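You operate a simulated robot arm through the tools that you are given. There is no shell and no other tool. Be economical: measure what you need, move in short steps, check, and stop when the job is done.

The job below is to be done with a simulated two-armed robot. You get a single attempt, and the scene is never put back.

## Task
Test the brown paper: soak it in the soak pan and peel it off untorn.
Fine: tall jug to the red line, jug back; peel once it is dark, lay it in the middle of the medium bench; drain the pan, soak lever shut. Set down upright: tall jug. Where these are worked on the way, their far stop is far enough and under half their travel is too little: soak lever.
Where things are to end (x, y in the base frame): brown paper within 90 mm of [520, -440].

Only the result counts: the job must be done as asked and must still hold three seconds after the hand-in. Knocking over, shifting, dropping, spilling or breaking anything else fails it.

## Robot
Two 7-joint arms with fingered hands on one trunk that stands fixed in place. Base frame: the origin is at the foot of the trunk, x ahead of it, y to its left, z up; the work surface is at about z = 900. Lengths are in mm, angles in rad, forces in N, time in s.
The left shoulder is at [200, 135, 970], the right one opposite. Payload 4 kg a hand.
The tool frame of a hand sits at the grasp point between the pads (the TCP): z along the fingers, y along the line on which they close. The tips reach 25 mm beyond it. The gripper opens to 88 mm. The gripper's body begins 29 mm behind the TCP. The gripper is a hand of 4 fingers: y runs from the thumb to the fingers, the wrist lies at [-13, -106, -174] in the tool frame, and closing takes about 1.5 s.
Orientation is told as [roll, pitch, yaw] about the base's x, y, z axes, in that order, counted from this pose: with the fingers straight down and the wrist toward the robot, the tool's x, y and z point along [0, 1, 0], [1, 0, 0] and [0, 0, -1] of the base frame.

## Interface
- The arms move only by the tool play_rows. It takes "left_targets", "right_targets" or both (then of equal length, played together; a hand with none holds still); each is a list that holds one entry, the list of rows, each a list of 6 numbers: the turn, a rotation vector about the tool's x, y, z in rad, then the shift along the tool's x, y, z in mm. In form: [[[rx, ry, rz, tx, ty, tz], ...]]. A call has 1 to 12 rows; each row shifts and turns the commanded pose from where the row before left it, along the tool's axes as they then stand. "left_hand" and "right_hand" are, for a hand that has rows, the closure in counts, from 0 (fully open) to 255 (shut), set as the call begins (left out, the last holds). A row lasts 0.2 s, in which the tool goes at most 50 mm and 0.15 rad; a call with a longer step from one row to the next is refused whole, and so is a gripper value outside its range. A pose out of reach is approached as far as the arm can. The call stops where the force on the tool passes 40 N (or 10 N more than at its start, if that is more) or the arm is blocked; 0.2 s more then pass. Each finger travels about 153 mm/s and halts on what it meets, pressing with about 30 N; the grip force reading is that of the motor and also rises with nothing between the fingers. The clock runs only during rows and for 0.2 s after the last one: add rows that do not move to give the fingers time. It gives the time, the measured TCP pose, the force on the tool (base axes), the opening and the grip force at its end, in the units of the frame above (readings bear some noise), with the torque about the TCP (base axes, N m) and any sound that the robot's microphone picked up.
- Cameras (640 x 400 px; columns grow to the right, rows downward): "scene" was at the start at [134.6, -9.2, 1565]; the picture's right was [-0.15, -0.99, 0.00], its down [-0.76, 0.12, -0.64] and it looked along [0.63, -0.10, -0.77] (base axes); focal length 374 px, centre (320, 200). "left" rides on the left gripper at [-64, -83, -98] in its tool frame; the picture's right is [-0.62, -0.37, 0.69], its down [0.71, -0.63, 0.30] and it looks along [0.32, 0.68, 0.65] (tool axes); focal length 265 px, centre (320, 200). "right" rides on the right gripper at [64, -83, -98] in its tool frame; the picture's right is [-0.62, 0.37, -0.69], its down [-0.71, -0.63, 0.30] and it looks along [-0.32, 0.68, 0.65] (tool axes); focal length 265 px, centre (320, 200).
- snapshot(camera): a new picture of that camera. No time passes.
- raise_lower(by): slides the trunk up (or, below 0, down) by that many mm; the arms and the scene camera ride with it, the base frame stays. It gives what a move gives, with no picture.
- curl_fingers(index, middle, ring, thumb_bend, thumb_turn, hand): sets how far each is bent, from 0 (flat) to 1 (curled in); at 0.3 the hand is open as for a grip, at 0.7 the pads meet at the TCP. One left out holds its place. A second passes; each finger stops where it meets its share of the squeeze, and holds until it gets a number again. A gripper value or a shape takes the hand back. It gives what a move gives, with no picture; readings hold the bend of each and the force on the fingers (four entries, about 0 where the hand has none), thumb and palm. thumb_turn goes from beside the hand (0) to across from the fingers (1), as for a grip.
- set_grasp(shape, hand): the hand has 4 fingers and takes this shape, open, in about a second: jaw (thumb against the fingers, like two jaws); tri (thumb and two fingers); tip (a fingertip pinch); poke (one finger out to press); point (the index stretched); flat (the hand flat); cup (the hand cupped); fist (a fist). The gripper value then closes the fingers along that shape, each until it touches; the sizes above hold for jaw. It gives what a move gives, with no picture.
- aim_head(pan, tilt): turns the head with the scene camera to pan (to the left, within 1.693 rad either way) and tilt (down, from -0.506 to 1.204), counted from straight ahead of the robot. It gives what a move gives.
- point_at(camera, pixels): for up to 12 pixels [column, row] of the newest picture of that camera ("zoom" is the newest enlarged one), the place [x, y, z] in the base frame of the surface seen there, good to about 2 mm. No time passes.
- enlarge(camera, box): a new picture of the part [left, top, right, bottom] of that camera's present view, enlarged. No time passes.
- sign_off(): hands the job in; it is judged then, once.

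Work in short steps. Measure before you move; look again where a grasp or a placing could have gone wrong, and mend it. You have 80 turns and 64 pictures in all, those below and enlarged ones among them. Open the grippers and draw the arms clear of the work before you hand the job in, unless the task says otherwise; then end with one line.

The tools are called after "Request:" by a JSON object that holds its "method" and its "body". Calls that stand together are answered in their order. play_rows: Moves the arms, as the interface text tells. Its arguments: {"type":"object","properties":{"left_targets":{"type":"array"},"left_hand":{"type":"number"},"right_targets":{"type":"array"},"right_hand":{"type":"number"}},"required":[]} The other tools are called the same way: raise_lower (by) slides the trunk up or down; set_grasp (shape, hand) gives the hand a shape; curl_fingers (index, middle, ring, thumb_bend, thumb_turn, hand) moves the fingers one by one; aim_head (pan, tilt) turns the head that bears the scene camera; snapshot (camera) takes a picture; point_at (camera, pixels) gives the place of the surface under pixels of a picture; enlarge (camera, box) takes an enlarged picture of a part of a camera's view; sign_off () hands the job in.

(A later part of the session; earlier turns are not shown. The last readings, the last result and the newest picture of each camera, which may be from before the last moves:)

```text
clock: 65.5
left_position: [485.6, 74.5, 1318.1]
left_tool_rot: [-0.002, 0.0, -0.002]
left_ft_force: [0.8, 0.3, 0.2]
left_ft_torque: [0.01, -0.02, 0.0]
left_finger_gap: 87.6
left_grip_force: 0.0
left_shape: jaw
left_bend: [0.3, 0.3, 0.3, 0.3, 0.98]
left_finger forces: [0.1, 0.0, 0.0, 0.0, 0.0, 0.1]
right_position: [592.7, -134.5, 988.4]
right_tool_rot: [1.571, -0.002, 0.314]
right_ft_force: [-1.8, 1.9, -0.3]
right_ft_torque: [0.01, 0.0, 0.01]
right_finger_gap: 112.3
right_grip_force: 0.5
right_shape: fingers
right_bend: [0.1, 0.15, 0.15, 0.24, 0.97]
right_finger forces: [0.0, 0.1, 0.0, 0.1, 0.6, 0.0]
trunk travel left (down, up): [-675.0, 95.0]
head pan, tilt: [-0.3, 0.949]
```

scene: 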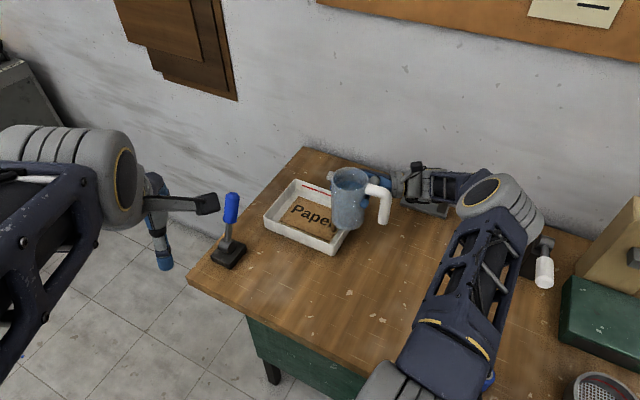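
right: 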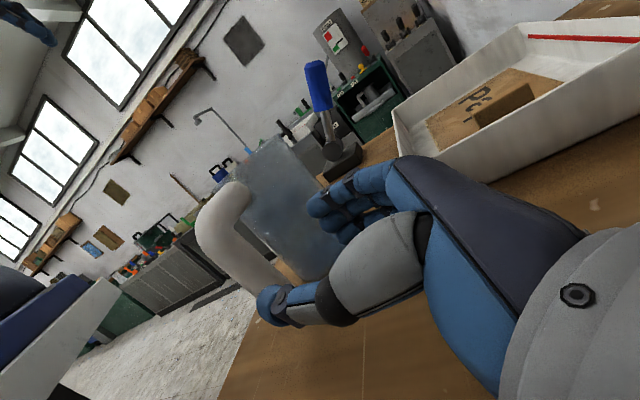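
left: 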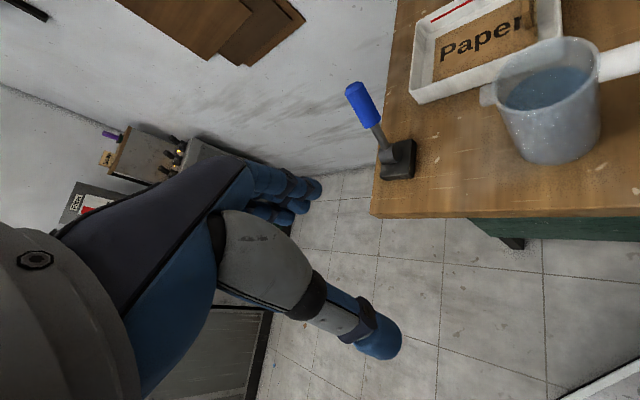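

Released. Shift 5 mm to unload the thumb, and back straight out along −z, then look.

Request:
{"method": "play_rows", "body": {"right_targets": [[[0, 0, 0, 1, -5, 0], [0, 0, 0, 0, 0, -10], [0, 0, 0, 2, 0, -15], [0, 0, 0, 2, 0, -15], [0, 0, 0, 0, 0, -20], [0, 0, 0, 0, 0, -25], [0, 0, 0, 0, 0, -25], [0, 0, 0, 0, 0, 0]]]}}

Request:
{"method": "enlarge", "body": {"camera": "scene", "box": [250, 130, 410, 250]}}

Request:
{"method": "point_at", "body": {"camera": "zoom", "pixels": [[230, 330], [230, 365], [190, 330], [280, 330], [310, 250], [330, 258], [350, 270], [358, 320], [362, 360], [290, 300]]}}

```text
clock: 67.3
left_position: [486.5, 74.8, 1318.0]
left_tool_rot: [0.0, 0.0, 0.0]
left_ft_force: [0.4, 0.3, -0.2]
left_ft_torque: [-0.02, 0.02, 0.02]
left_finger_gap: 87.6
left_grip_force: 0.2
left_shape: jaw
left_bend: [0.3, 0.3, 0.3, 0.3, 0.98]
left_finger forces: [0.1, 0.0, 0.0, 0.1, 0.0, 0.0]
right_position: [621.5, -242.4, 992.9]
right_tool_rot: [1.57, -0.001, 0.315]
right_ft_force: [0.4, -0.3, -0.9]
right_ft_torque: [0.02, 0.02, 0.0]
right_finger_gap: 111.6
right_grip_force: 0.0
right_shape: fingers
right_bend: [0.1, 0.15, 0.15, 0.25, 0.97]
right_finger forces: [0.1, 0.0, 0.0, 0.0, 0.0, 0.1]
trunk travel left (down, up): [-675.0, 95.0]
head pan, tilt: [-0.3, 0.949]
```

```text
3.33 times, centred on (330, 190) of scene
```

zoom: 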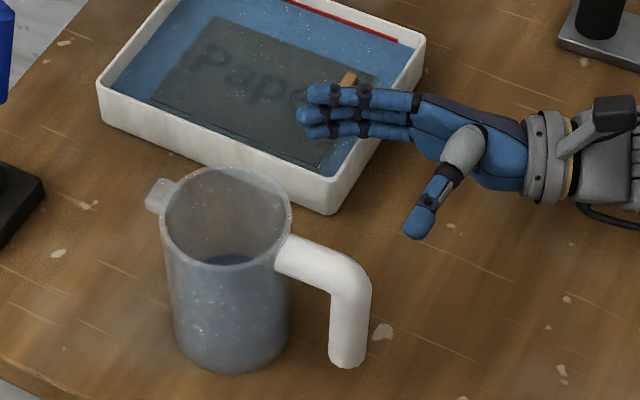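

```text
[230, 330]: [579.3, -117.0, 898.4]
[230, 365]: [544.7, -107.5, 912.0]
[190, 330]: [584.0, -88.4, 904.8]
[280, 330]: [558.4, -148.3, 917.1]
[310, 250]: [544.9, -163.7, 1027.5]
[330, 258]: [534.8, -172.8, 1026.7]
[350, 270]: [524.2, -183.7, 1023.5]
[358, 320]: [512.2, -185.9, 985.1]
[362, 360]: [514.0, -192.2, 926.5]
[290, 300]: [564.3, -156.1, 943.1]
```

The jug is upright back at its spot (≈(585,-129)). Now raise the right hand and turn it fingers-down with yaw 45° for the tab.

Request:
{"method": "play_rows", "body": {"right_targets": [[[0, 0, 0, 40, 0, 0], [0, 0, 0, 40, 0, 0], [0, 0, 0, 40, 0, 0], [0, 0, 0, 40, 0, 0], [0.0336, -0.14, -0.0336, 0, 0, 0], [0.0336, -0.14, -0.0336, 0, 0, 0], [0.0336, -0.14, -0.0336, 0, 0, 0], [0.0336, -0.14, -0.0336, 0, 0, 0], [0.0336, -0.14, -0.0336, 0, 0, 0], [0.0336, -0.14, -0.0336, 0, 0, 0], [0.0336, -0.14, -0.0336, 0, 0, 0]]]}}

Request:
{"method": "play_rows", "body": {"right_targets": [[[0.0336, -0.14, -0.0336, 0, 0, 0], [0.0336, -0.14, -0.0336, 0, 0, 0], [0.0336, -0.14, -0.0336, 0, 0, 0], [0.0336, -0.14, -0.0336, 0, 0, 0], [0, 0, 0, 0, 0, 0]]]}}

Request:
{"method": "set_grasp", "body": {"hand": "right", "shape": "tip"}}

Request:
{"method": "enlarge", "body": {"camera": "scene", "box": [260, 80, 420, 200]}}

```text
clock: 69.7
left_position: [485.6, 74.7, 1318.5]
left_tool_rot: [0.0, 0.0, 0.0]
left_ft_force: [0.5, -0.2, 0.6]
left_ft_torque: [0.04, 0.04, 0.02]
left_finger_gap: 87.8
left_grip_force: 0.1
left_shape: jaw
left_bend: [0.3, 0.3, 0.3, 0.3, 0.98]
left_finger forces: [0.0, 0.0, 0.1, 0.0, 0.1, 0.1]
right_position: [622.3, -242.1, 1152.1]
right_tool_rot: [0.567, -0.09, 0.622]
right_ft_force: [0.6, -0.3, -1.3]
right_ft_torque: [0.02, 0.0, -0.02]
right_finger_gap: 111.7
right_grip_force: 0.1
right_shape: fingers
right_bend: [0.1, 0.15, 0.15, 0.25, 0.97]
right_finger forces: [0.0, 0.0, 0.0, 0.0, 0.0, 0.0]
trunk travel left (down, up): [-675.0, 95.0]
head pan, tilt: [-0.3, 0.949]
```

```text
clock: 70.9
left_position: [485.2, 74.0, 1317.6]
left_tool_rot: [0.001, 0.0, 0.0]
left_ft_force: [-0.1, -0.7, -0.2]
left_ft_torque: [0.0, 0.01, -0.01]
left_finger_gap: 87.6
left_grip_force: 0.0
left_shape: jaw
left_bend: [0.3, 0.3, 0.3, 0.3, 0.98]
left_finger forces: [0.1, 0.0, 0.0, 0.1, 0.1, 0.1]
right_position: [621.6, -240.0, 1152.1]
right_tool_rot: [-0.004, 0.0, 0.787]
right_ft_force: [0.3, 0.5, 0.1]
right_ft_torque: [-0.01, 0.0, 0.01]
right_finger_gap: 111.5
right_grip_force: 0.1
right_shape: fingers
right_bend: [0.1, 0.15, 0.15, 0.25, 0.97]
right_finger forces: [0.0, 0.0, 0.0, 0.1, 0.0, 0.0]
trunk travel left (down, up): [-675.0, 95.0]
head pan, tilt: [-0.3, 0.949]
```

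```text
clock: 71.8
left_position: [485.4, 74.4, 1317.7]
left_tool_rot: [0.0, 0.001, 0.001]
left_ft_force: [-0.7, 0.9, -0.2]
left_ft_torque: [-0.02, 0.01, -0.01]
left_finger_gap: 87.7
left_grip_force: 0.1
left_shape: jaw
left_bend: [0.3, 0.3, 0.3, 0.3, 0.98]
left_finger forces: [0.0, 0.0, 0.0, 0.0, 0.1, 0.0]
right_position: [621.1, -241.8, 1153.9]
right_tool_rot: [0.0, -0.001, 0.785]
right_ft_force: [-0.4, 0.2, -0.2]
right_ft_torque: [0.03, -0.01, -0.01]
right_finger_gap: 88.0
right_grip_force: 0.0
right_shape: tip
right_bend: [0.3, 0.98, 0.99, 0.3, 0.97]
right_finger forces: [0.0, 0.1, 0.0, 0.1, 0.0, 0.1]
trunk travel left (down, up): [-675.0, 95.0]
head pan, tilt: [-0.3, 0.949]
```

```text
3.33 times, centred on (340, 140) of scene
```

zoom: 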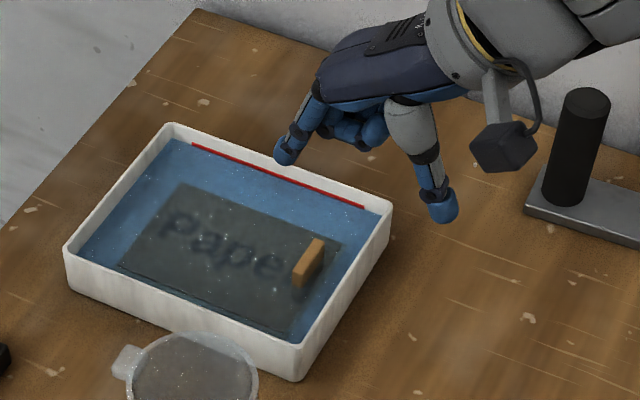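

The pinch shape is open. Measure tab, index tip and thumb tip.

Request:
{"method": "point_at", "body": {"camera": "zoom", "pixels": [[285, 160], [443, 215], [298, 140], [430, 185], [300, 256], [316, 240], [295, 285], [308, 263], [322, 250], [296, 262], [320, 240], [305, 250]]}}

```text
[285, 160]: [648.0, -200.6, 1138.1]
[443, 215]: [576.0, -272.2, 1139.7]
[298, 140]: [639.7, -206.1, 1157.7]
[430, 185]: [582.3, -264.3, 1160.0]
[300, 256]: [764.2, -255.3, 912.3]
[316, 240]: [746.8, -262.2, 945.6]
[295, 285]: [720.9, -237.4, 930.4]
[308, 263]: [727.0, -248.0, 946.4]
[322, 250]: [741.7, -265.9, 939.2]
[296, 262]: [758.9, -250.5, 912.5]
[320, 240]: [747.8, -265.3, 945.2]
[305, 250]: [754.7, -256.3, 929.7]
```

Tab: centre (733,-251), top z 946, ~38 mm wide across, only ~25 mm from the pan wall. Narrow the pinch to ~22 mm and move above the tab at z≈1000.

Request:
{"method": "play_rows", "body": {"right_targets": [[[0, 0, 0, -21.5, 18.2, 0], [0, 0, 0, -21.5, 18.2, 0], [0, 0, 0, -21.5, 18.2, 0], [0, 0, 0, -21.5, 18.3, 0], [0, 0, 0, 0, 0, 38], [0, 0, 0, 0, 0, 38], [0, 0, 0, 0, 0, 38], [0, 0, 0, 0, 0, 36], [0, 0, 0, 0, 0, 0]]], "right_hand": 190}}

Request:
{"method": "enlarge", "body": {"camera": "scene", "box": [290, 100, 390, 180]}}

```text
clock: 73.8
left_position: [485.4, 74.9, 1316.6]
left_tool_rot: [0.001, 0.0, 0.0]
left_ft_force: [0.5, -0.6, -0.4]
left_ft_torque: [-0.01, 0.01, -0.01]
left_finger_gap: 87.7
left_grip_force: 0.1
left_shape: jaw
left_bend: [0.3, 0.3, 0.3, 0.3, 0.98]
left_finger forces: [0.0, 0.1, 0.1, 0.1, 0.0, 0.1]
right_position: [733.3, -250.9, 1001.4]
right_tool_rot: [-0.002, 0.001, 0.786]
right_ft_force: [0.0, -0.5, -0.1]
right_ft_torque: [0.04, 0.0, 0.02]
right_finger_gap: 22.9
right_grip_force: 0.0
right_shape: tip
right_bend: [0.73, 0.98, 0.99, 0.74, 1.0]
right_finger forces: [0.1, 0.1, 0.0, 0.0, 0.0, 0.0]
trunk travel left (down, up): [-675.0, 95.0]
head pan, tilt: [-0.3, 0.949]
```

```text
5.00 times, centred on (340, 140) of scene
```

zoom: 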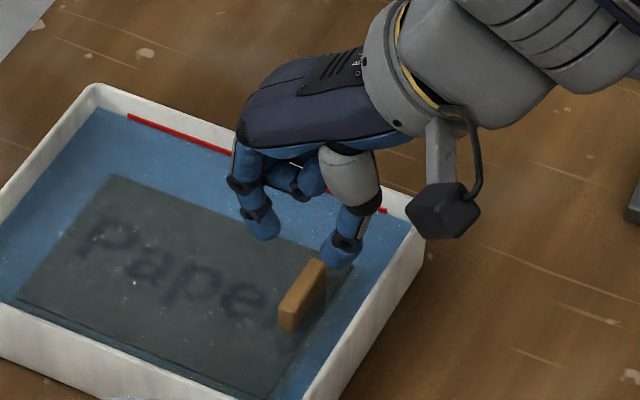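

Measure the fingertips relative to the tab.

Request:
{"method": "point_at", "body": {"camera": "zoom", "pixels": [[264, 232], [262, 220], [338, 260], [345, 245], [318, 262], [285, 310], [300, 285], [322, 265], [352, 262]]}}

```text
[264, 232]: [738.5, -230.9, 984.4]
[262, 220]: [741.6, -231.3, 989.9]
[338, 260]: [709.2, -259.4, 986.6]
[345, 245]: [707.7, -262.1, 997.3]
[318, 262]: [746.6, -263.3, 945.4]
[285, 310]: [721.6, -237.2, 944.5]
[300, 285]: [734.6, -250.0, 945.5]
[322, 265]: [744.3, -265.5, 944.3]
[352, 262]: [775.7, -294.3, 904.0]
```

Shift 4 mm away from the wall and descend 55 mm in steps so the pinch straddles the tab; then look.

Request:
{"method": "play_rows", "body": {"right_targets": [[[0, 0, 0, 0, 4, 10], [0, 0, 0, 0, 0, 15], [0, 0, 0, 0, 0, 12], [0, 0, 0, 0, 0, 10], [0, 0, 0, 0, 0, 8], [0, 0, 0, 0, 0, 0]]]}}

Request:
{"method": "enlarge", "body": {"camera": "scene", "box": [290, 100, 390, 180]}}

```text
clock: 75.2
left_position: [485.3, 75.5, 1317.1]
left_tool_rot: [-0.001, 0.002, 0.0]
left_ft_force: [0.5, 0.8, 0.3]
left_ft_torque: [0.05, -0.03, 0.0]
left_finger_gap: 87.5
left_grip_force: 0.1
left_shape: jaw
left_bend: [0.3, 0.3, 0.3, 0.3, 0.98]
left_finger forces: [0.0, 0.0, 0.0, 0.0, 0.1, 0.0]
right_position: [735.8, -246.5, 946.7]
right_tool_rot: [-0.002, -0.001, 0.785]
right_ft_force: [0.5, -0.3, 0.0]
right_ft_torque: [-0.04, 0.0, -0.02]
right_finger_gap: 22.6
right_grip_force: 0.3
right_shape: tip
right_bend: [0.73, 0.98, 0.99, 0.74, 1.0]
right_finger forces: [0.0, 0.1, 0.0, 0.0, 0.0, 0.0]
trunk travel left (down, up): [-675.0, 95.0]
head pan, tilt: [-0.3, 0.949]
```

```text
5.00 times, centred on (340, 140) of scene
```

zoom: 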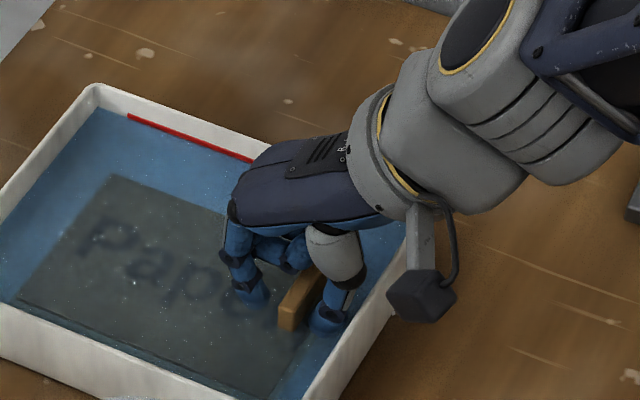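

The tab is between index and thumb without contact. Close the pinch.

Request:
{"method": "play_rows", "body": {"right_targets": [[[0, 0, 0, 0, 0, 0], [0, 0, 0, 0, 0, 0], [0, 0, 0, 0, 0, 0], [0, 0, 0, 0, 0, 0], [0, 0, 0, 0, 0, 0], [0, 0, 0, 0, 0, 0]]], "right_hand": 255}}

```text
clock: 76.6
left_position: [484.9, 75.4, 1317.6]
left_tool_rot: [0.0, 0.0, 0.0]
left_ft_force: [-0.1, -0.8, 0.6]
left_ft_torque: [-0.02, 0.03, -0.02]
left_finger_gap: 87.8
left_grip_force: 0.1
left_shape: jaw
left_bend: [0.3, 0.3, 0.3, 0.3, 0.98]
left_finger forces: [0.0, 0.1, 0.1, 0.0, 0.0, 0.0]
right_position: [735.1, -247.1, 947.6]
right_tool_rot: [-0.002, -0.002, 0.786]
right_ft_force: [0.1, -1.4, -0.4]
right_ft_torque: [0.01, -0.01, 0.04]
right_finger_gap: 3.6
right_grip_force: 29.5
right_shape: tip
right_bend: [0.7, 1.0, 1.0, 0.73, 1.0]
right_finger forces: [26.5, 0.0, 0.0, 0.0, 27.4, 0.1]
trunk travel left (down, up): [-675.0, 95.0]
head pan, tilt: [-0.3, 0.949]
```

Tab gripped (26/27 N). Peel slowly: up and along +u (back over the sheet), watching the force.

Request:
{"method": "play_rows", "body": {"right_targets": [[[0, 0, 0, 0, 0.5, -1], [0, 0, 0, 0, 1, -2], [0, 0, 0, 0, 1, -2], [0, 0, 0, 0, 1, -2], [0, 0, 0, 0, 1, -2], [0, 0, 0, 0, 1, -2]]]}}

Request:
{"method": "enlarge", "body": {"camera": "scene", "box": [280, 90, 400, 180]}}

```text
clock: 78.0
left_position: [486.6, 74.1, 1316.8]
left_tool_rot: [-0.001, 0.0, 0.0]
left_ft_force: [0.2, 0.8, 1.0]
left_ft_torque: [0.02, -0.02, -0.01]
left_finger_gap: 87.8
left_grip_force: 0.0
left_shape: jaw
left_bend: [0.3, 0.3, 0.3, 0.3, 0.98]
left_finger forces: [0.1, 0.0, 0.0, 0.0, 0.0, 0.0]
right_position: [739.9, -242.9, 959.3]
right_tool_rot: [0.0, 0.0, 0.789]
right_ft_force: [-2.9, -2.5, -0.4]
right_ft_torque: [-0.07, 0.09, -0.06]
right_finger_gap: 3.4
right_grip_force: 30.1
right_shape: tip
right_bend: [0.7, 1.0, 1.0, 0.73, 1.0]
right_finger forces: [25.4, 0.0, 0.0, 0.1, 28.6, 0.1]
trunk travel left (down, up): [-675.0, 95.0]
head pan, tilt: [-0.3, 0.949]
```

```text
4.44 times, centred on (340, 135) of scene
```

zoom: 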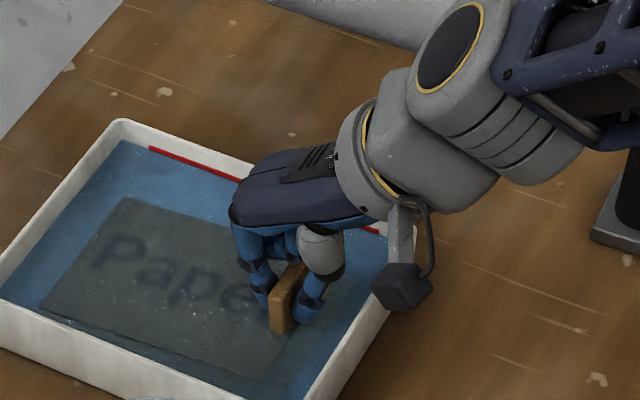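

Force is small (~4 N). Continue slowly upward with 2.5 mm/row.

Request:
{"method": "play_rows", "body": {"right_targets": [[[0, 0, 0, 0, 0, -2.5], [0, 0, 0, 0, 0, -2.5], [0, 0, 0, 0, 0.5, -2.5], [0, 0, 0, 0, 0.5, -2.5], [0, 0, 0, 0, 0.5, -2.5], [0, 0, 0, 0, 0.5, -2.5], [0, 0, 0, 0, 0.5, -2.5], [0, 0, 0, 0, 0.5, -2.5]]]}}

Request:
{"method": "enlarge", "body": {"camera": "scene", "box": [280, 90, 400, 180]}}

```text
clock: 79.8
left_position: [485.4, 74.7, 1317.7]
left_tool_rot: [0.0, 0.0, 0.001]
left_ft_force: [0.3, 0.5, 0.0]
left_ft_torque: [0.01, 0.0, 0.0]
left_finger_gap: 87.5
left_grip_force: 0.1
left_shape: jaw
left_bend: [0.3, 0.3, 0.3, 0.3, 0.98]
left_finger forces: [0.0, 0.0, 0.1, 0.0, 0.0, 0.1]
right_position: [743.7, -242.3, 979.5]
right_tool_rot: [-0.001, 0.0, 0.787]
right_ft_force: [0.4, -0.4, -0.1]
right_ft_torque: [-0.03, 0.0, -0.05]
right_finger_gap: 3.8
right_grip_force: 30.3
right_shape: tip
right_bend: [0.7, 1.0, 1.0, 0.74, 1.0]
right_finger forces: [28.1, 0.1, 0.0, 0.1, 28.2, 0.0]
trunk travel left (down, up): [-675.0, 95.0]
head pan, tilt: [-0.3, 0.949]
```

```text
4.44 times, centred on (340, 135) of scene
```

zoom: 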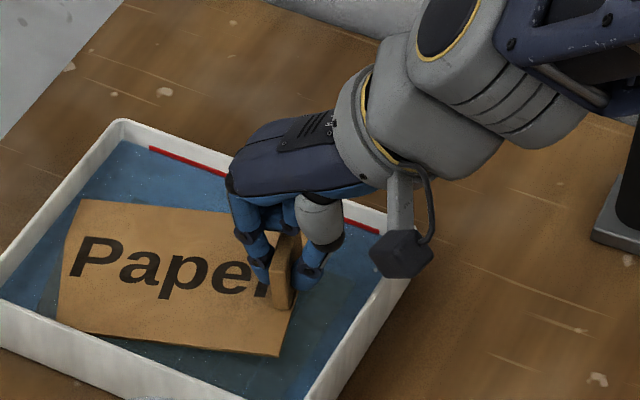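

The sheet came off whole. Lift it clear of the pan to z≈1100, turn the hand to yaw 0, and look.

Request:
{"method": "play_rows", "body": {"right_targets": [[[0, 0, 0, 0, 0, -8], [0, 0, 0, 0, 0, -14], [0, 0, 0, 0, 0, -20], [0, 0, 0, 0, 0, -26], [0, 0, 0, 0, 0, -30], [0, 0, 0, 0, 0, -30], [0, 0, 0, 0, 0, 0]]]}}

Request:
{"method": "aim_head", "body": {"pan": -0.5, "tilt": 0.85}}

Request:
{"method": "snapshot", "body": {"camera": "scene"}}

```text
clock: 81.4
left_position: [485.1, 76.3, 1317.6]
left_tool_rot: [0.0, 0.001, 0.0]
left_ft_force: [0.9, 0.5, -0.6]
left_ft_torque: [0.01, 0.01, 0.0]
left_finger_gap: 87.5
left_grip_force: 0.1
left_shape: jaw
left_bend: [0.3, 0.3, 0.3, 0.3, 0.98]
left_finger forces: [0.0, 0.1, 0.0, 0.0, 0.0, 0.0]
right_position: [744.0, -240.7, 1107.5]
right_tool_rot: [0.0, -0.003, 0.788]
right_ft_force: [0.0, -0.8, -0.4]
right_ft_torque: [-0.02, 0.01, 0.01]
right_finger_gap: 4.2
right_grip_force: 29.8
right_shape: tip
right_bend: [0.72, 1.0, 1.0, 0.8, 1.0]
right_finger forces: [29.3, 0.1, 0.1, 0.0, 33.4, 0.0]
trunk travel left (down, up): [-675.0, 95.0]
head pan, tilt: [-0.3, 0.949]
```

```text
clock: 82.1
left_position: [485.6, 75.0, 1317.7]
left_tool_rot: [0.0, 0.001, -0.001]
left_ft_force: [0.4, 0.0, -0.7]
left_ft_torque: [0.03, 0.02, -0.01]
left_finger_gap: 87.4
left_grip_force: 0.0
left_shape: jaw
left_bend: [0.3, 0.3, 0.3, 0.3, 0.98]
left_finger forces: [0.1, 0.0, 0.0, 0.1, 0.0, 0.0]
right_position: [744.8, -240.8, 1108.2]
right_tool_rot: [-0.003, 0.001, 0.785]
right_ft_force: [-0.4, -0.5, -0.3]
right_ft_torque: [0.0, 0.0, 0.02]
right_finger_gap: 4.0
right_grip_force: 29.9
right_shape: tip
right_bend: [0.72, 1.0, 1.0, 0.8, 1.0]
right_finger forces: [29.3, 0.0, 0.1, 0.1, 33.4, 0.0]
trunk travel left (down, up): [-675.0, 95.0]
head pan, tilt: [-0.499, 0.85]
```

```text
12 pictures are left
```

scene: 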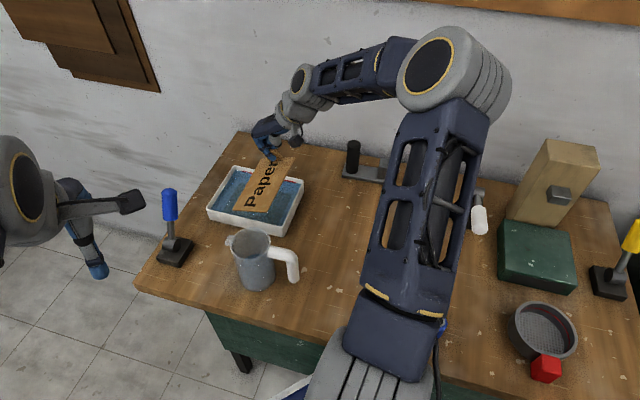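

Measure the hanging sheet and surrounding objects from this picture.

Request:
{"method": "point_at", "body": {"camera": "scene", "pixels": [[244, 206], [266, 210], [255, 190], [270, 180], [288, 165], [278, 190], [270, 162], [480, 225], [474, 240], [550, 370], [535, 330], [440, 330]]}}

```text
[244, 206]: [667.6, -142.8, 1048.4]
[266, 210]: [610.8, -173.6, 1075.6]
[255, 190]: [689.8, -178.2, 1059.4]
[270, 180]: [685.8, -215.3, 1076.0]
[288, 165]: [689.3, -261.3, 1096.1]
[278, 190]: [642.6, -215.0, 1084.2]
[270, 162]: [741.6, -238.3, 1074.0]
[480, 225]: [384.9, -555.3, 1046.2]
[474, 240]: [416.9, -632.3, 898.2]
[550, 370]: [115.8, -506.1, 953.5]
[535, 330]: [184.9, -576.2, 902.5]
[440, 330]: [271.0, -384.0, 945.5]
```

Sheet hangs intact, its centre ≈(−67,+39) from the TCP, lowest edge ≈60 mm below TCP. Carry it at this height toward (587,-479).

Request:
{"method": "play_rows", "body": {"right_targets": [[[0, 0, 0, -2, -10, 0], [0, 0, 0, -4, -20, 0], [0, 0, 0, -5.1, -24.9, 0], [0, 0, 0, -5.1, -24.9, 0], [0, 0, 0, -5.1, -24.9, 0], [0, 0, 0, -5.1, -24.9, 0], [0, 0, 0, -5.1, -24.9, 0], [0, 0, 0, -5.1, -24.9, 0], [0, 0, 0, -5.1, -24.9, 0], [0, 0, 0, -5.1, -24.9, 0], [0, 0, 0, -5.1, -24.9, 0], [0, 0, 0, -5.1, -24.9, 0]]]}}

Request:
{"method": "snapshot", "body": {"camera": "scene"}}

```text
clock: 84.7
left_position: [486.2, 74.6, 1317.1]
left_tool_rot: [-0.001, 0.0, 0.0]
left_ft_force: [0.6, 0.0, -0.1]
left_ft_torque: [-0.01, -0.01, -0.01]
left_finger_gap: 87.6
left_grip_force: 0.0
left_shape: jaw
left_bend: [0.3, 0.3, 0.3, 0.3, 0.98]
left_finger forces: [0.0, 0.1, 0.1, 0.0, 0.1, 0.0]
right_position: [587.3, -478.1, 1108.2]
right_tool_rot: [0.0, 0.0, 0.786]
right_ft_force: [0.4, -0.6, 0.2]
right_ft_torque: [0.0, -0.03, 0.0]
right_finger_gap: 4.2
right_grip_force: 30.4
right_shape: tip
right_bend: [0.72, 1.0, 1.0, 0.8, 1.0]
right_finger forces: [29.4, 0.0, 0.1, 0.1, 33.6, 0.0]
trunk travel left (down, up): [-675.0, 95.0]
head pan, tilt: [-0.499, 0.85]
```

```text
11 pictures are left
```

scene: 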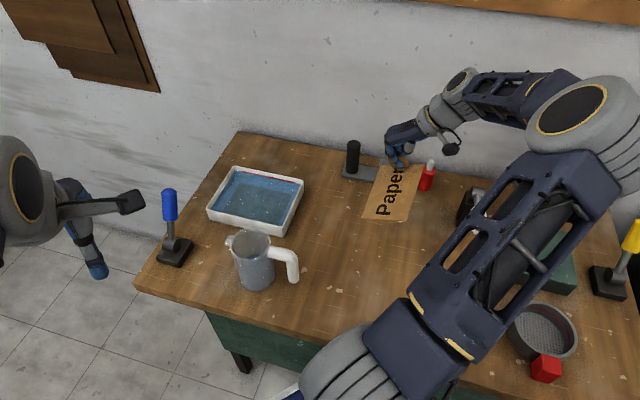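

Measure the sheet's corners now.

Request:
{"method": "point_at", "body": {"camera": "scene", "pixels": [[366, 214], [405, 218], [383, 168], [414, 172], [390, 195], [398, 165], [428, 185]]}}

```text
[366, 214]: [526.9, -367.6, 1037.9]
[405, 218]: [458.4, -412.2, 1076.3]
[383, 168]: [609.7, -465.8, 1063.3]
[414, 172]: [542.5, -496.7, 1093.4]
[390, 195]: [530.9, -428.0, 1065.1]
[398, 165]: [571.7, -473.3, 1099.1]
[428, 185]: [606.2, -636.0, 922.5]
```

Sheet centre ≈(534,-436), one edge ~38 mm lower. Partly level it (0.24 rad), correct position and lower 90 mm first.

Request:
{"method": "play_rows", "body": {"right_targets": [[[0, 0, 0, 4, -21, 0], [0, 0, 0, 0, 0, 22], [0, 0, 0, 0, 0, 23], [0, 0, 0, 0, 0, 23], [0, 0, 0, 0, 0, 22], [-0.117, 0.035, 0, 0, 0, 0], [-0.117, 0.035, 0, 0, 0, 0], [0, 0, 0, 0, 0, 0]]]}}

Request:
{"method": "snapshot", "body": {"camera": "scene"}}

```text
clock: 86.5
left_position: [486.2, 75.5, 1317.4]
left_tool_rot: [0.0, 0.0, 0.001]
left_ft_force: [0.3, 0.2, -0.5]
left_ft_torque: [0.0, 0.01, 0.01]
left_finger_gap: 87.6
left_grip_force: 0.0
left_shape: jaw
left_bend: [0.3, 0.3, 0.3, 0.3, 0.98]
left_finger forces: [0.1, 0.1, 0.1, 0.0, 0.0, 0.0]
right_position: [568.4, -492.0, 1017.3]
right_tool_rot: [0.07, -0.235, 0.779]
right_ft_force: [-0.3, 0.7, 0.7]
right_ft_torque: [-0.03, -0.02, -0.03]
right_finger_gap: 3.9
right_grip_force: 29.9
right_shape: tip
right_bend: [0.72, 1.0, 1.0, 0.8, 1.0]
right_finger forces: [29.5, 0.1, 0.0, 0.1, 33.9, 0.1]
trunk travel left (down, up): [-675.0, 95.0]
head pan, tilt: [-0.499, 0.85]
```

```text
10 pictures are left
```

scene: 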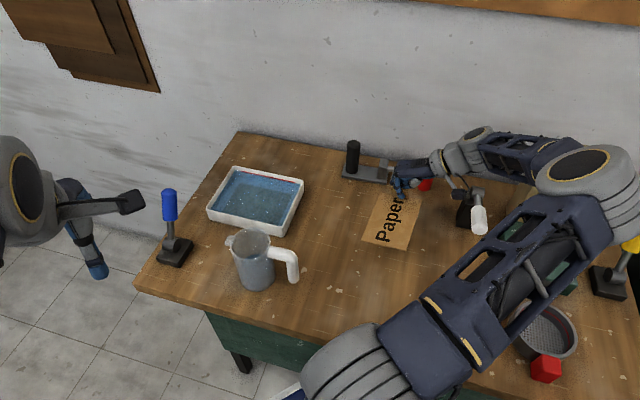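

Check clearances of wrist/forearm to the white lever and bottle, and sheet corners.

Request:
{"method": "point_at", "body": {"camera": "scene", "pixels": [[462, 158], [460, 185], [500, 155], [478, 190], [480, 215], [545, 195], [366, 238], [404, 248], [380, 190], [415, 205], [425, 185], [440, 165]]}}

```text
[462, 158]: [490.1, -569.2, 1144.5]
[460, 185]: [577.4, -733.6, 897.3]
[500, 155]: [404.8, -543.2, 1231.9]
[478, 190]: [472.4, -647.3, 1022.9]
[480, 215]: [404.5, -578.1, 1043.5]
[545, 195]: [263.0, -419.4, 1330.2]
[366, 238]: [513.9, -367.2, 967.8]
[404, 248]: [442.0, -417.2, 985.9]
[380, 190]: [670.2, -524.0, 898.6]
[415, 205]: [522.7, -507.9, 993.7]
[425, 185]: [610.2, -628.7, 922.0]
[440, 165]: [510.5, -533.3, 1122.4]
```

Forearm comes near the white lever if I go straight down, so I shift the sheet ~(+28,+20) mm (still well inside tolerance) and lower ~64 mm.

Request:
{"method": "play_rows", "body": {"right_targets": [[[0, 0, 0, -2.7, 16.5, 3.7], [0, 0, 0, -2.7, 16.5, 3.7], [0, 0, 0, -0.86, -2.86, 12], [0, 0, 0, -0.86, -2.86, 12], [0, 0, 0, -0.86, -2.86, 12], [0, 0, 0, -0.86, -2.86, 12], [0, 0, 0, -0.86, -2.86, 12], [0, 0, 0, -0.2, -0.6, 2.5], [0, 0, 0, 0, 0, 0]]]}}

Request:
{"method": "snapshot", "body": {"camera": "scene"}}

Request:
{"method": "point_at", "body": {"camera": "scene", "pixels": [[370, 248], [405, 256], [395, 230], [412, 215], [480, 215], [475, 180], [455, 180]]}}

```text
clock: 88.5
left_position: [485.7, 74.7, 1317.7]
left_tool_rot: [-0.001, 0.0, 0.002]
left_ft_force: [-0.4, -0.4, 0.6]
left_ft_torque: [0.03, -0.04, -0.03]
left_finger_gap: 87.5
left_grip_force: 0.1
left_shape: jaw
left_bend: [0.3, 0.3, 0.3, 0.3, 0.98]
left_finger forces: [0.0, 0.0, 0.0, 0.0, 0.0, 0.0]
right_position: [596.2, -472.0, 952.5]
right_tool_rot: [0.071, -0.234, 0.778]
right_ft_force: [0.0, 0.0, 2.0]
right_ft_torque: [0.1, 0.03, -0.03]
right_finger_gap: 4.0
right_grip_force: 29.1
right_shape: tip
right_bend: [0.72, 1.0, 1.0, 0.8, 1.0]
right_finger forces: [30.0, 0.0, 0.0, 0.0, 34.8, 0.1]
trunk travel left (down, up): [-675.0, 95.0]
head pan, tilt: [-0.499, 0.85]
```

```text
9 pictures are left
```

scene: 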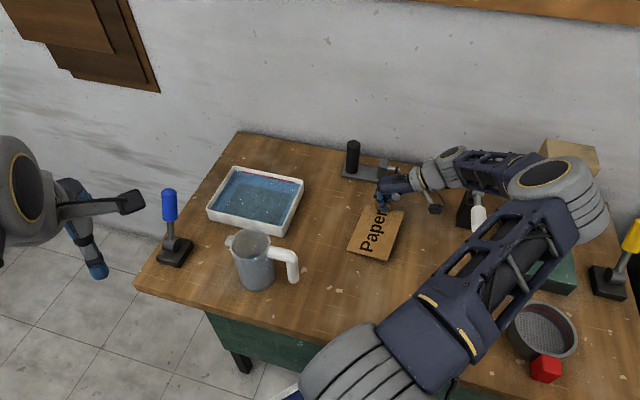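

```text
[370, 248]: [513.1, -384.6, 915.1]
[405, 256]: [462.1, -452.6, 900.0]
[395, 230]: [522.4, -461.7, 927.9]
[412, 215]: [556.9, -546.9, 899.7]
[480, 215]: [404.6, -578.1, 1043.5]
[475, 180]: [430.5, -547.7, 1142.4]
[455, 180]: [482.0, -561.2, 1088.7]
```

The sheet's edge rests on the bench. Release the pinch, moderate opening, and check.

Request:
{"method": "play_rows", "body": {"right_targets": [[[0, 0, 0, 0, 0, 0], [0, 0, 0, 0, 0, 0], [0, 0, 0, 0, 0, 0], [0, 0, 0, 0, 0, 0], [0, 0, 0, 0, 0, 0], [0, 0, 0, 0, 0, 0]]], "right_hand": 150}}

Request:
{"method": "enlarge", "body": {"camera": "scene", "box": [320, 140, 480, 280]}}

```text
clock: 89.9
left_position: [485.6, 74.3, 1317.4]
left_tool_rot: [0.001, -0.002, 0.0]
left_ft_force: [0.3, -1.3, 0.0]
left_ft_torque: [0.01, 0.01, -0.03]
left_finger_gap: 87.4
left_grip_force: 0.0
left_shape: jaw
left_bend: [0.3, 0.3, 0.3, 0.3, 0.98]
left_finger forces: [0.1, 0.0, 0.1, 0.0, 0.0, 0.0]
right_position: [596.6, -472.2, 951.8]
right_tool_rot: [0.07, -0.234, 0.778]
right_ft_force: [0.3, -0.3, 0.0]
right_ft_torque: [-0.04, -0.02, -0.02]
right_finger_gap: 35.9
right_grip_force: 0.1
right_shape: tip
right_bend: [0.73, 0.98, 0.99, 0.72, 1.0]
right_finger forces: [0.0, 0.0, 0.0, 0.1, 0.0, 0.1]
trunk travel left (down, up): [-675.0, 95.0]
head pan, tilt: [-0.499, 0.85]
```

```text
2.86 times, centred on (400, 210) of scene
```

zoom: 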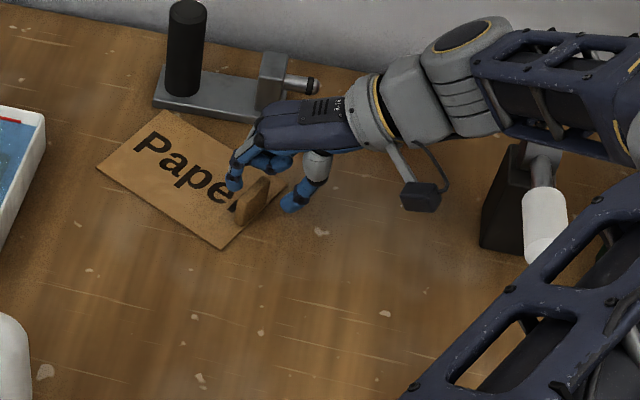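

The sheet lies flat but swung round about the tab. Measure its centre.

Request:
{"method": "point_at", "body": {"camera": "zoom", "pixels": [[100, 166], [166, 113], [222, 245], [280, 190], [190, 180], [255, 185], [240, 220], [252, 200]]}}

```text
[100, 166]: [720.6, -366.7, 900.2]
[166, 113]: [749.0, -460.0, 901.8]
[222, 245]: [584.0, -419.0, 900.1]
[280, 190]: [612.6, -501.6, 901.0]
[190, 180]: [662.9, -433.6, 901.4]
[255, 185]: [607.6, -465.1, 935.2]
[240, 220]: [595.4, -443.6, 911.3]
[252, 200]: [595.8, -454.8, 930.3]
```

Centre is at (666,-437), so it must be pulled ~110 mm toward the robot. Raise 55 mm, untilt, and yaw to match the tab (19°).

Request:
{"method": "play_rows", "body": {"right_targets": [[[0, 0, 0, 0, 0, -25], [0, 0, 0, 0, 0, -35], [0.117, -0.035, 0, 0, 0, 0], [0.117, -0.035, 0, 0, 0, 0], [0, 0, 0.15, 0, 0, 0], [0, 0, 0.15, 0, 0, 0], [0, 0, 0.15, 0, 0, 0], [0, 0, 0, 0, 0, 0]]], "right_hand": 170}}

```text
clock: 91.7
left_position: [485.9, 74.1, 1317.9]
left_tool_rot: [0.001, 0.001, 0.001]
left_ft_force: [-0.2, 0.0, 0.6]
left_ft_torque: [0.01, -0.02, -0.02]
left_finger_gap: 87.7
left_grip_force: 0.0
left_shape: jaw
left_bend: [0.3, 0.3, 0.3, 0.3, 0.98]
left_finger forces: [0.1, 0.0, 0.0, 0.0, 0.0, 0.0]
right_position: [589.8, -484.2, 1010.1]
right_tool_rot: [-0.001, 0.001, 0.334]
right_ft_force: [-0.1, -0.1, 0.0]
right_ft_torque: [0.04, -0.02, -0.01]
right_finger_gap: 29.9
right_grip_force: 0.0
right_shape: tip
right_bend: [0.73, 0.98, 0.99, 0.73, 1.0]
right_finger forces: [0.1, 0.1, 0.1, 0.1, 0.1, 0.1]
trunk travel left (down, up): [-675.0, 95.0]
head pan, tilt: [-0.499, 0.85]
```

Align over the tab (≈(601,-457)) and look before descending.

Request:
{"method": "play_rows", "body": {"right_targets": [[[0, 0, 0, 11, 10, 0], [0, 0, 0, 10.7, 10.4, 10], [0, 0, 0, 0, 0, 10], [0, 0, 0, 0, 0, 0]]]}}

Request:
{"method": "enlarge", "body": {"camera": "scene", "box": [330, 150, 450, 240]}}

```text
clock: 92.7
left_position: [485.3, 74.6, 1316.7]
left_tool_rot: [0.0, 0.0, -0.001]
left_ft_force: [-0.2, -0.7, 0.0]
left_ft_torque: [-0.03, -0.01, 0.02]
left_finger_gap: 87.4
left_grip_force: 0.1
left_shape: jaw
left_bend: [0.3, 0.3, 0.3, 0.3, 0.98]
left_finger forces: [0.1, 0.0, 0.1, 0.1, 0.1, 0.1]
right_position: [601.4, -456.3, 990.8]
right_tool_rot: [0.001, -0.001, 0.337]
right_ft_force: [0.0, -0.1, -0.6]
right_ft_torque: [0.01, 0.02, 0.04]
right_finger_gap: 30.0
right_grip_force: 0.0
right_shape: tip
right_bend: [0.73, 0.98, 0.99, 0.73, 1.0]
right_finger forces: [0.1, 0.1, 0.0, 0.1, 0.0, 0.1]
trunk travel left (down, up): [-675.0, 95.0]
head pan, tilt: [-0.499, 0.85]
```

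```text
4.44 times, centred on (390, 195) of scene
```

zoom: 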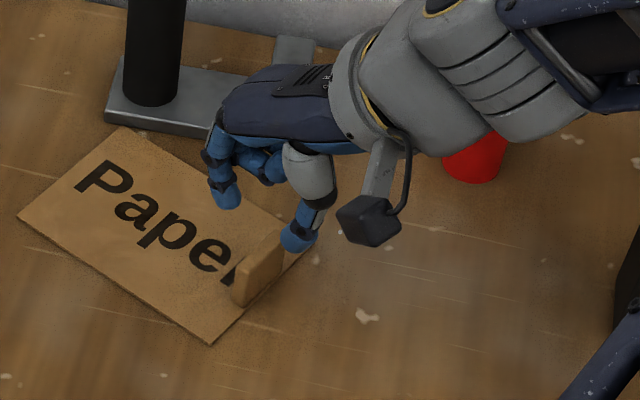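

Request:
{"method": "point_at", "body": {"camera": "zoom", "pixels": [[278, 240], [236, 290], [258, 262], [250, 285], [230, 200], [300, 240], [285, 245], [240, 300]]}}

```text
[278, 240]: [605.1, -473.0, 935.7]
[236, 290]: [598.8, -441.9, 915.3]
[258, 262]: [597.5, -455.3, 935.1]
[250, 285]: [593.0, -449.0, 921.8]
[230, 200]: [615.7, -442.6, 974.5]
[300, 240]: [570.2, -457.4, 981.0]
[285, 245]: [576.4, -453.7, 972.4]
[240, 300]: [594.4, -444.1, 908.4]
```

Aligned. Descend 55 mm around the tab and close.

Request:
{"method": "play_rows", "body": {"right_targets": [[[0, 0, 0, 0, -1, 15], [0, 0, 0, 0, 0, 15], [0, 0, 0, 0, 0, 14], [0, 0, 0, 0, 0, 11], [0, 0, 0, 0, 0, 0]]]}}

Request:
{"method": "play_rows", "body": {"right_targets": [[[0, 0, 0, 0, 0, 0], [0, 0, 0, 0, 0, 0], [0, 0, 0, 0, 0, 0], [0, 0, 0, 0, 0, 0], [0, 0, 0, 0, 0, 0], [0, 0, 0, 0, 0, 0]]], "right_hand": 255}}

```text
clock: 93.9
left_position: [485.8, 74.5, 1318.4]
left_tool_rot: [-0.001, -0.001, -0.003]
left_ft_force: [-0.4, 0.7, -0.4]
left_ft_torque: [0.03, -0.02, 0.01]
left_finger_gap: 87.6
left_grip_force: 0.1
left_shape: jaw
left_bend: [0.3, 0.3, 0.3, 0.3, 0.98]
left_finger forces: [0.0, 0.0, 0.0, 0.1, 0.0, 0.0]
right_position: [600.4, -456.2, 935.1]
right_tool_rot: [-0.001, -0.002, 0.337]
right_ft_force: [0.1, 0.2, -0.5]
right_ft_torque: [0.02, -0.02, -0.01]
right_finger_gap: 29.8
right_grip_force: 0.0
right_shape: tip
right_bend: [0.73, 0.98, 0.99, 0.73, 1.0]
right_finger forces: [0.0, 0.1, 0.0, 0.1, 0.0, 0.0]
trunk travel left (down, up): [-675.0, 95.0]
head pan, tilt: [-0.499, 0.85]
```

```text
clock: 95.3
left_position: [486.0, 74.8, 1317.0]
left_tool_rot: [0.001, 0.001, 0.001]
left_ft_force: [0.4, 0.7, 0.6]
left_ft_torque: [0.0, -0.01, 0.02]
left_finger_gap: 87.6
left_grip_force: 0.0
left_shape: jaw
left_bend: [0.3, 0.3, 0.3, 0.3, 0.98]
left_finger forces: [0.0, 0.1, 0.0, 0.0, 0.1, 0.1]
right_position: [600.7, -457.1, 935.8]
right_tool_rot: [0.002, -0.002, 0.337]
right_ft_force: [-0.6, -0.1, 0.0]
right_ft_torque: [0.04, -0.04, -0.02]
right_finger_gap: 2.7
right_grip_force: 30.3
right_shape: tip
right_bend: [0.68, 1.0, 1.0, 0.71, 1.0]
right_finger forces: [27.2, 0.0, 0.1, 0.1, 27.2, 0.0]
trunk travel left (down, up): [-675.0, 95.0]
head pan, tilt: [-0.499, 0.85]
```

Gripped. Drag the sheet ~108 mm toward −x, barely unweighted.

Request:
{"method": "play_rows", "body": {"right_targets": [[[0, 0, 0, 0, 0, -1], [0, 0, 0, 2, -5.4, 0], [0, 0, 0, 4.15, -11.3, 0], [0, 0, 0, 4.15, -11.3, 0], [0, 0, 0, 4.15, -11.3, 0], [0, 0, 0, 4.15, -11.3, 0], [0, 0, 0, 4.15, -11.3, 0], [0, 0, 0, 4.15, -11.3, 0], [0, 0, 0, 4.15, -11.3, 0], [0, 0, 0, 4.15, -11.3, 0], [0, 0, 0, 2, -5.4, 0], [0, 0, 0, 0, 0, 1]]]}}

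Request:
{"method": "snapshot", "body": {"camera": "scene"}}

```text
clock: 97.9
left_position: [485.6, 75.3, 1317.2]
left_tool_rot: [0.001, -0.001, -0.001]
left_ft_force: [-0.1, 0.0, 0.7]
left_ft_torque: [0.0, 0.0, -0.01]
left_finger_gap: 87.7
left_grip_force: 0.1
left_shape: jaw
left_bend: [0.3, 0.3, 0.3, 0.3, 0.98]
left_finger forces: [0.1, 0.0, 0.0, 0.0, 0.0, 0.1]
right_position: [492.1, -455.6, 936.5]
right_tool_rot: [-0.001, -0.002, 0.337]
right_ft_force: [0.7, 0.5, 0.3]
right_ft_torque: [0.0, -0.03, -0.02]
right_finger_gap: 2.3
right_grip_force: 30.1
right_shape: tip
right_bend: [0.68, 1.0, 1.0, 0.71, 1.0]
right_finger forces: [27.4, 0.1, 0.0, 0.0, 27.4, 0.1]
trunk travel left (down, up): [-675.0, 95.0]
head pan, tilt: [-0.499, 0.85]
```

```text
6 pictures are left
```

scene: 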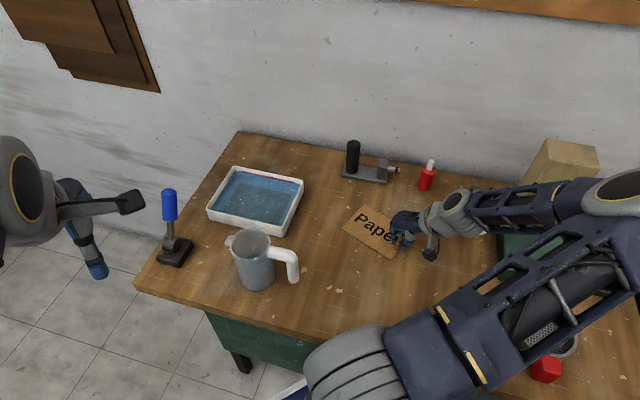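

Sheet moved nicely. Check its corners and the forearm's height where the white lever is hidden.

Request:
{"method": "point_at", "body": {"camera": "scene", "pixels": [[344, 229], [362, 208], [390, 256], [470, 215], [480, 215], [500, 205], [540, 210], [430, 250], [500, 238]]}}

```text
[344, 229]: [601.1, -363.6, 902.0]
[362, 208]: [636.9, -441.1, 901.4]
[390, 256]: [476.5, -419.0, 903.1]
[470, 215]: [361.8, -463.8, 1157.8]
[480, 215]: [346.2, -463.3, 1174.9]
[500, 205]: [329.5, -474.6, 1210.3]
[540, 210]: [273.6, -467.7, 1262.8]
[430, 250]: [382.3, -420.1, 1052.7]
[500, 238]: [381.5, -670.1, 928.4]
```

Sheet centre ≈(557,-430), 38 mm from target; forearm is clear of the lever. Release, rise and draw the right arm up; meanwhile turn the left hand (yaw −45°) over toward the blue lever.

Request:
{"method": "play_rows", "body": {"right_targets": [[[0, 0, 0, 0, 0, 0], [0, 0, 0, 0, 0, 0], [0, 0, 0, 0, 0, 0], [0, 0, 0, 0, 0, 0], [0, 0, 0, 0, 0, 0], [0, 0, 0, 0, 0, -10], [0, 0, 0, 0, 0, -30], [0, 0, 0, 0, 0, -40], [0, 0, 0, 0, 0, -40], [0, 0, 0, 0, 0, -40], [0, 0, 0, 0, 0, -40], [0, 0, 0, 0, 0, -40]]], "right_hand": 150, "left_targets": [[[0, 0, 0.131, 0, 0, 0], [0, 0, 0.131, 0, 0, 0], [0, 0, 0.131, 0, 0, 0], [0, 0, 0.131, 0, 0, 0], [0, 0, 0.131, 0, 0, 0], [0, 0, 0.13, 0, 0, 0], [0, 0, 0, 20, 36, 0], [0, 0, 0, 20, 36, 0], [0, 0, 0, 20, 36, 0], [0, 0, 0, 20, 36, 0], [0, 0, 0, 20, 36, 0], [0, 0, 0, 20, 36, 0]]]}}

Request:
{"method": "aim_head", "body": {"pan": -0.2, "tilt": 0.8}}

Request:
{"method": "snapshot", "body": {"camera": "scene"}}

```text
clock: 100.5
left_position: [722.6, 7.6, 1315.6]
left_tool_rot: [0.0, -0.001, -0.785]
left_ft_force: [-0.6, -0.3, 0.0]
left_ft_torque: [0.03, -0.06, 0.01]
left_finger_gap: 87.6
left_grip_force: 0.0
left_shape: jaw
left_bend: [0.3, 0.3, 0.3, 0.3, 0.98]
left_finger forces: [0.0, 0.1, 0.0, 0.0, 0.0, 0.0]
right_position: [491.3, -456.0, 1175.3]
right_tool_rot: [0.001, -0.002, 0.339]
right_ft_force: [0.7, -0.2, 0.8]
right_ft_torque: [-0.02, -0.02, 0.01]
right_finger_gap: 35.8
right_grip_force: 0.1
right_shape: tip
right_bend: [0.73, 0.98, 0.99, 0.72, 1.0]
right_finger forces: [0.1, 0.0, 0.0, 0.0, 0.0, 0.1]
trunk travel left (down, up): [-675.0, 95.0]
head pan, tilt: [-0.499, 0.85]
```

```text
clock: 101.3
left_position: [723.1, 8.1, 1317.2]
left_tool_rot: [0.001, 0.0, -0.788]
left_ft_force: [0.3, -0.7, 0.3]
left_ft_torque: [-0.01, -0.01, -0.02]
left_finger_gap: 87.9
left_grip_force: 0.1
left_shape: jaw
left_bend: [0.3, 0.3, 0.3, 0.3, 0.98]
left_finger forces: [0.1, 0.0, 0.0, 0.0, 0.1, 0.1]
right_position: [491.6, -456.1, 1173.0]
right_tool_rot: [0.0, -0.003, 0.338]
right_ft_force: [1.2, -1.1, 0.1]
right_ft_torque: [-0.01, 0.01, 0.0]
right_finger_gap: 35.7
right_grip_force: 0.0
right_shape: tip
right_bend: [0.73, 0.98, 0.99, 0.72, 1.0]
right_finger forces: [0.0, 0.1, 0.1, 0.0, 0.0, 0.0]
trunk travel left (down, up): [-675.0, 95.0]
head pan, tilt: [-0.201, 0.799]
```

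```text
5 pictures are left
```

scene: 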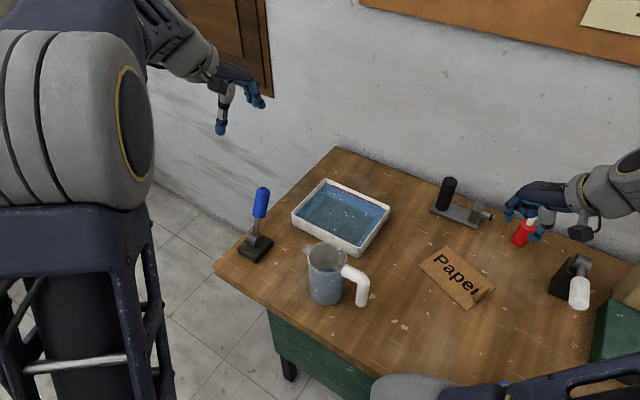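

Sheet lies flat, jug upright. Measure the blue lever accurately.

Request:
{"method": "point_at", "body": {"camera": "scene", "pixels": [[263, 190], [261, 203], [259, 216], [256, 228], [254, 240], [240, 252], [258, 260], [272, 243], [440, 262], [485, 285]]}}

```text
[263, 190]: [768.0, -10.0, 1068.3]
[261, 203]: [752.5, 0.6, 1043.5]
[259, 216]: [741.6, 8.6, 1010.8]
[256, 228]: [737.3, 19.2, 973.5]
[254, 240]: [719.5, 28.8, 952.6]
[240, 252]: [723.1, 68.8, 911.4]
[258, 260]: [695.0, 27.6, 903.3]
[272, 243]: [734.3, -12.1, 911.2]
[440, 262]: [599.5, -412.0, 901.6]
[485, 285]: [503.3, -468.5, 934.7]
```

Knob centre at z≈1055 is ≈(765,-7). Lower the open left hand around the knob (closing line along the swing direction).

Request:
{"method": "play_rows", "body": {"left_targets": [[[0, 0, 0, 19, 40, 0], [0, 0, 0, 0, 0, 45], [0, 0, 0, 0, 0, 45], [0, 0, 0, 0, 0, 45], [0, 0, 0, 0, 0, 40], [0, 0, 0, 0, 0, 40], [0, 0, 0, 0, 0, 25], [0, 0, 0, 0, 0, 10], [0, 0, 0, 0, 0, 0]]]}}

Request:
{"method": "enlarge", "body": {"camera": "scene", "box": [180, 100, 420, 280]}}

```text
clock: 103.3
left_position: [764.9, -6.6, 1065.8]
left_tool_rot: [0.001, 0.0, -0.786]
left_ft_force: [-0.2, 0.0, 0.2]
left_ft_torque: [-0.01, 0.01, 0.01]
left_finger_gap: 87.8
left_grip_force: 0.0
left_shape: jaw
left_bend: [0.3, 0.3, 0.3, 0.3, 0.98]
left_finger forces: [0.0, 0.0, 0.0, 0.1, 0.0, 0.1]
right_position: [490.8, -455.2, 1174.5]
right_tool_rot: [0.001, -0.003, 0.336]
right_ft_force: [0.7, 1.0, 0.1]
right_ft_torque: [0.01, -0.01, -0.02]
right_finger_gap: 36.1
right_grip_force: 0.1
right_shape: tip
right_bend: [0.73, 0.98, 0.99, 0.72, 1.0]
right_finger forces: [0.1, 0.1, 0.0, 0.0, 0.1, 0.0]
trunk travel left (down, up): [-675.0, 95.0]
head pan, tilt: [-0.201, 0.799]
```

```text
2.22 times, centred on (300, 190) of scene
```

zoom: 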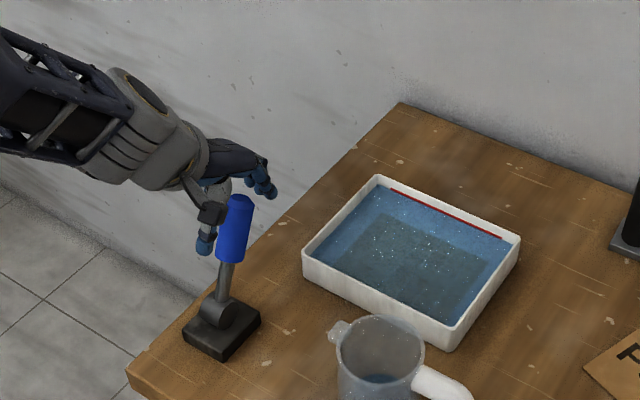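

Verify the relation of thumb, fingers and knob.

Request:
{"method": "point_at", "body": {"camera": "zoom", "pixels": [[236, 230], [238, 205], [205, 243], [208, 215], [268, 190], [255, 180], [225, 165], [230, 250]]}}

```text
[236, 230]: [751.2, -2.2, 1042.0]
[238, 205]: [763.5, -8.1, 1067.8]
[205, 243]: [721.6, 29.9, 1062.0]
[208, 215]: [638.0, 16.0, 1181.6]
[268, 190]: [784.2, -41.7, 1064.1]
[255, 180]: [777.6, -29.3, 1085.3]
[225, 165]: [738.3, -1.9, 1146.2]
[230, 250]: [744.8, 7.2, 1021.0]
```

The knob is caged between thumb and fingers. Pull toward (−x,+y) in 9 mm steps.

Request:
{"method": "play_rows", "body": {"left_targets": [[[0, 0, 0, 0, -9, 0], [0, 0, 0, 0, -9, 0], [0, 0, 0, 0, -9, 0], [0, 0, 0, 0, -9, 0], [0, 0, 0, 0, -9, 0], [0, 0, 0, 0, -9, 0], [0, 0, 0, 0, -9, 0], [0, 0, 0, 0, -9, 0], [0, 0, 0, 0, -9, 0], [0, 0, 0, 0, -9, 0], [0, 0, 0, 0, -9, 0], [0, 0, 0, 0, -9, 0]]]}}

```text
clock: 105.9
left_position: [687.7, 67.8, 1065.8]
left_tool_rot: [-0.003, 0.002, -0.787]
left_ft_force: [-2.7, -6.0, -2.7]
left_ft_torque: [0.06, 0.02, -0.24]
left_finger_gap: 87.8
left_grip_force: 0.0
left_shape: jaw
left_bend: [0.29, 0.28, 0.3, 0.3, 0.98]
left_finger forces: [4.6, 1.2, 0.1, 0.0, 0.0, 0.0]
right_position: [491.9, -456.1, 1175.2]
right_tool_rot: [0.0, -0.001, 0.337]
right_ft_force: [0.6, 0.9, 0.0]
right_ft_torque: [-0.02, 0.02, 0.01]
right_finger_gap: 36.1
right_grip_force: 0.0
right_shape: tip
right_bend: [0.73, 0.98, 0.99, 0.72, 1.0]
right_finger forces: [0.1, 0.0, 0.0, 0.0, 0.0, 0.0]
trunk travel left (down, up): [-675.0, 95.0]
head pan, tilt: [-0.201, 0.799]
```

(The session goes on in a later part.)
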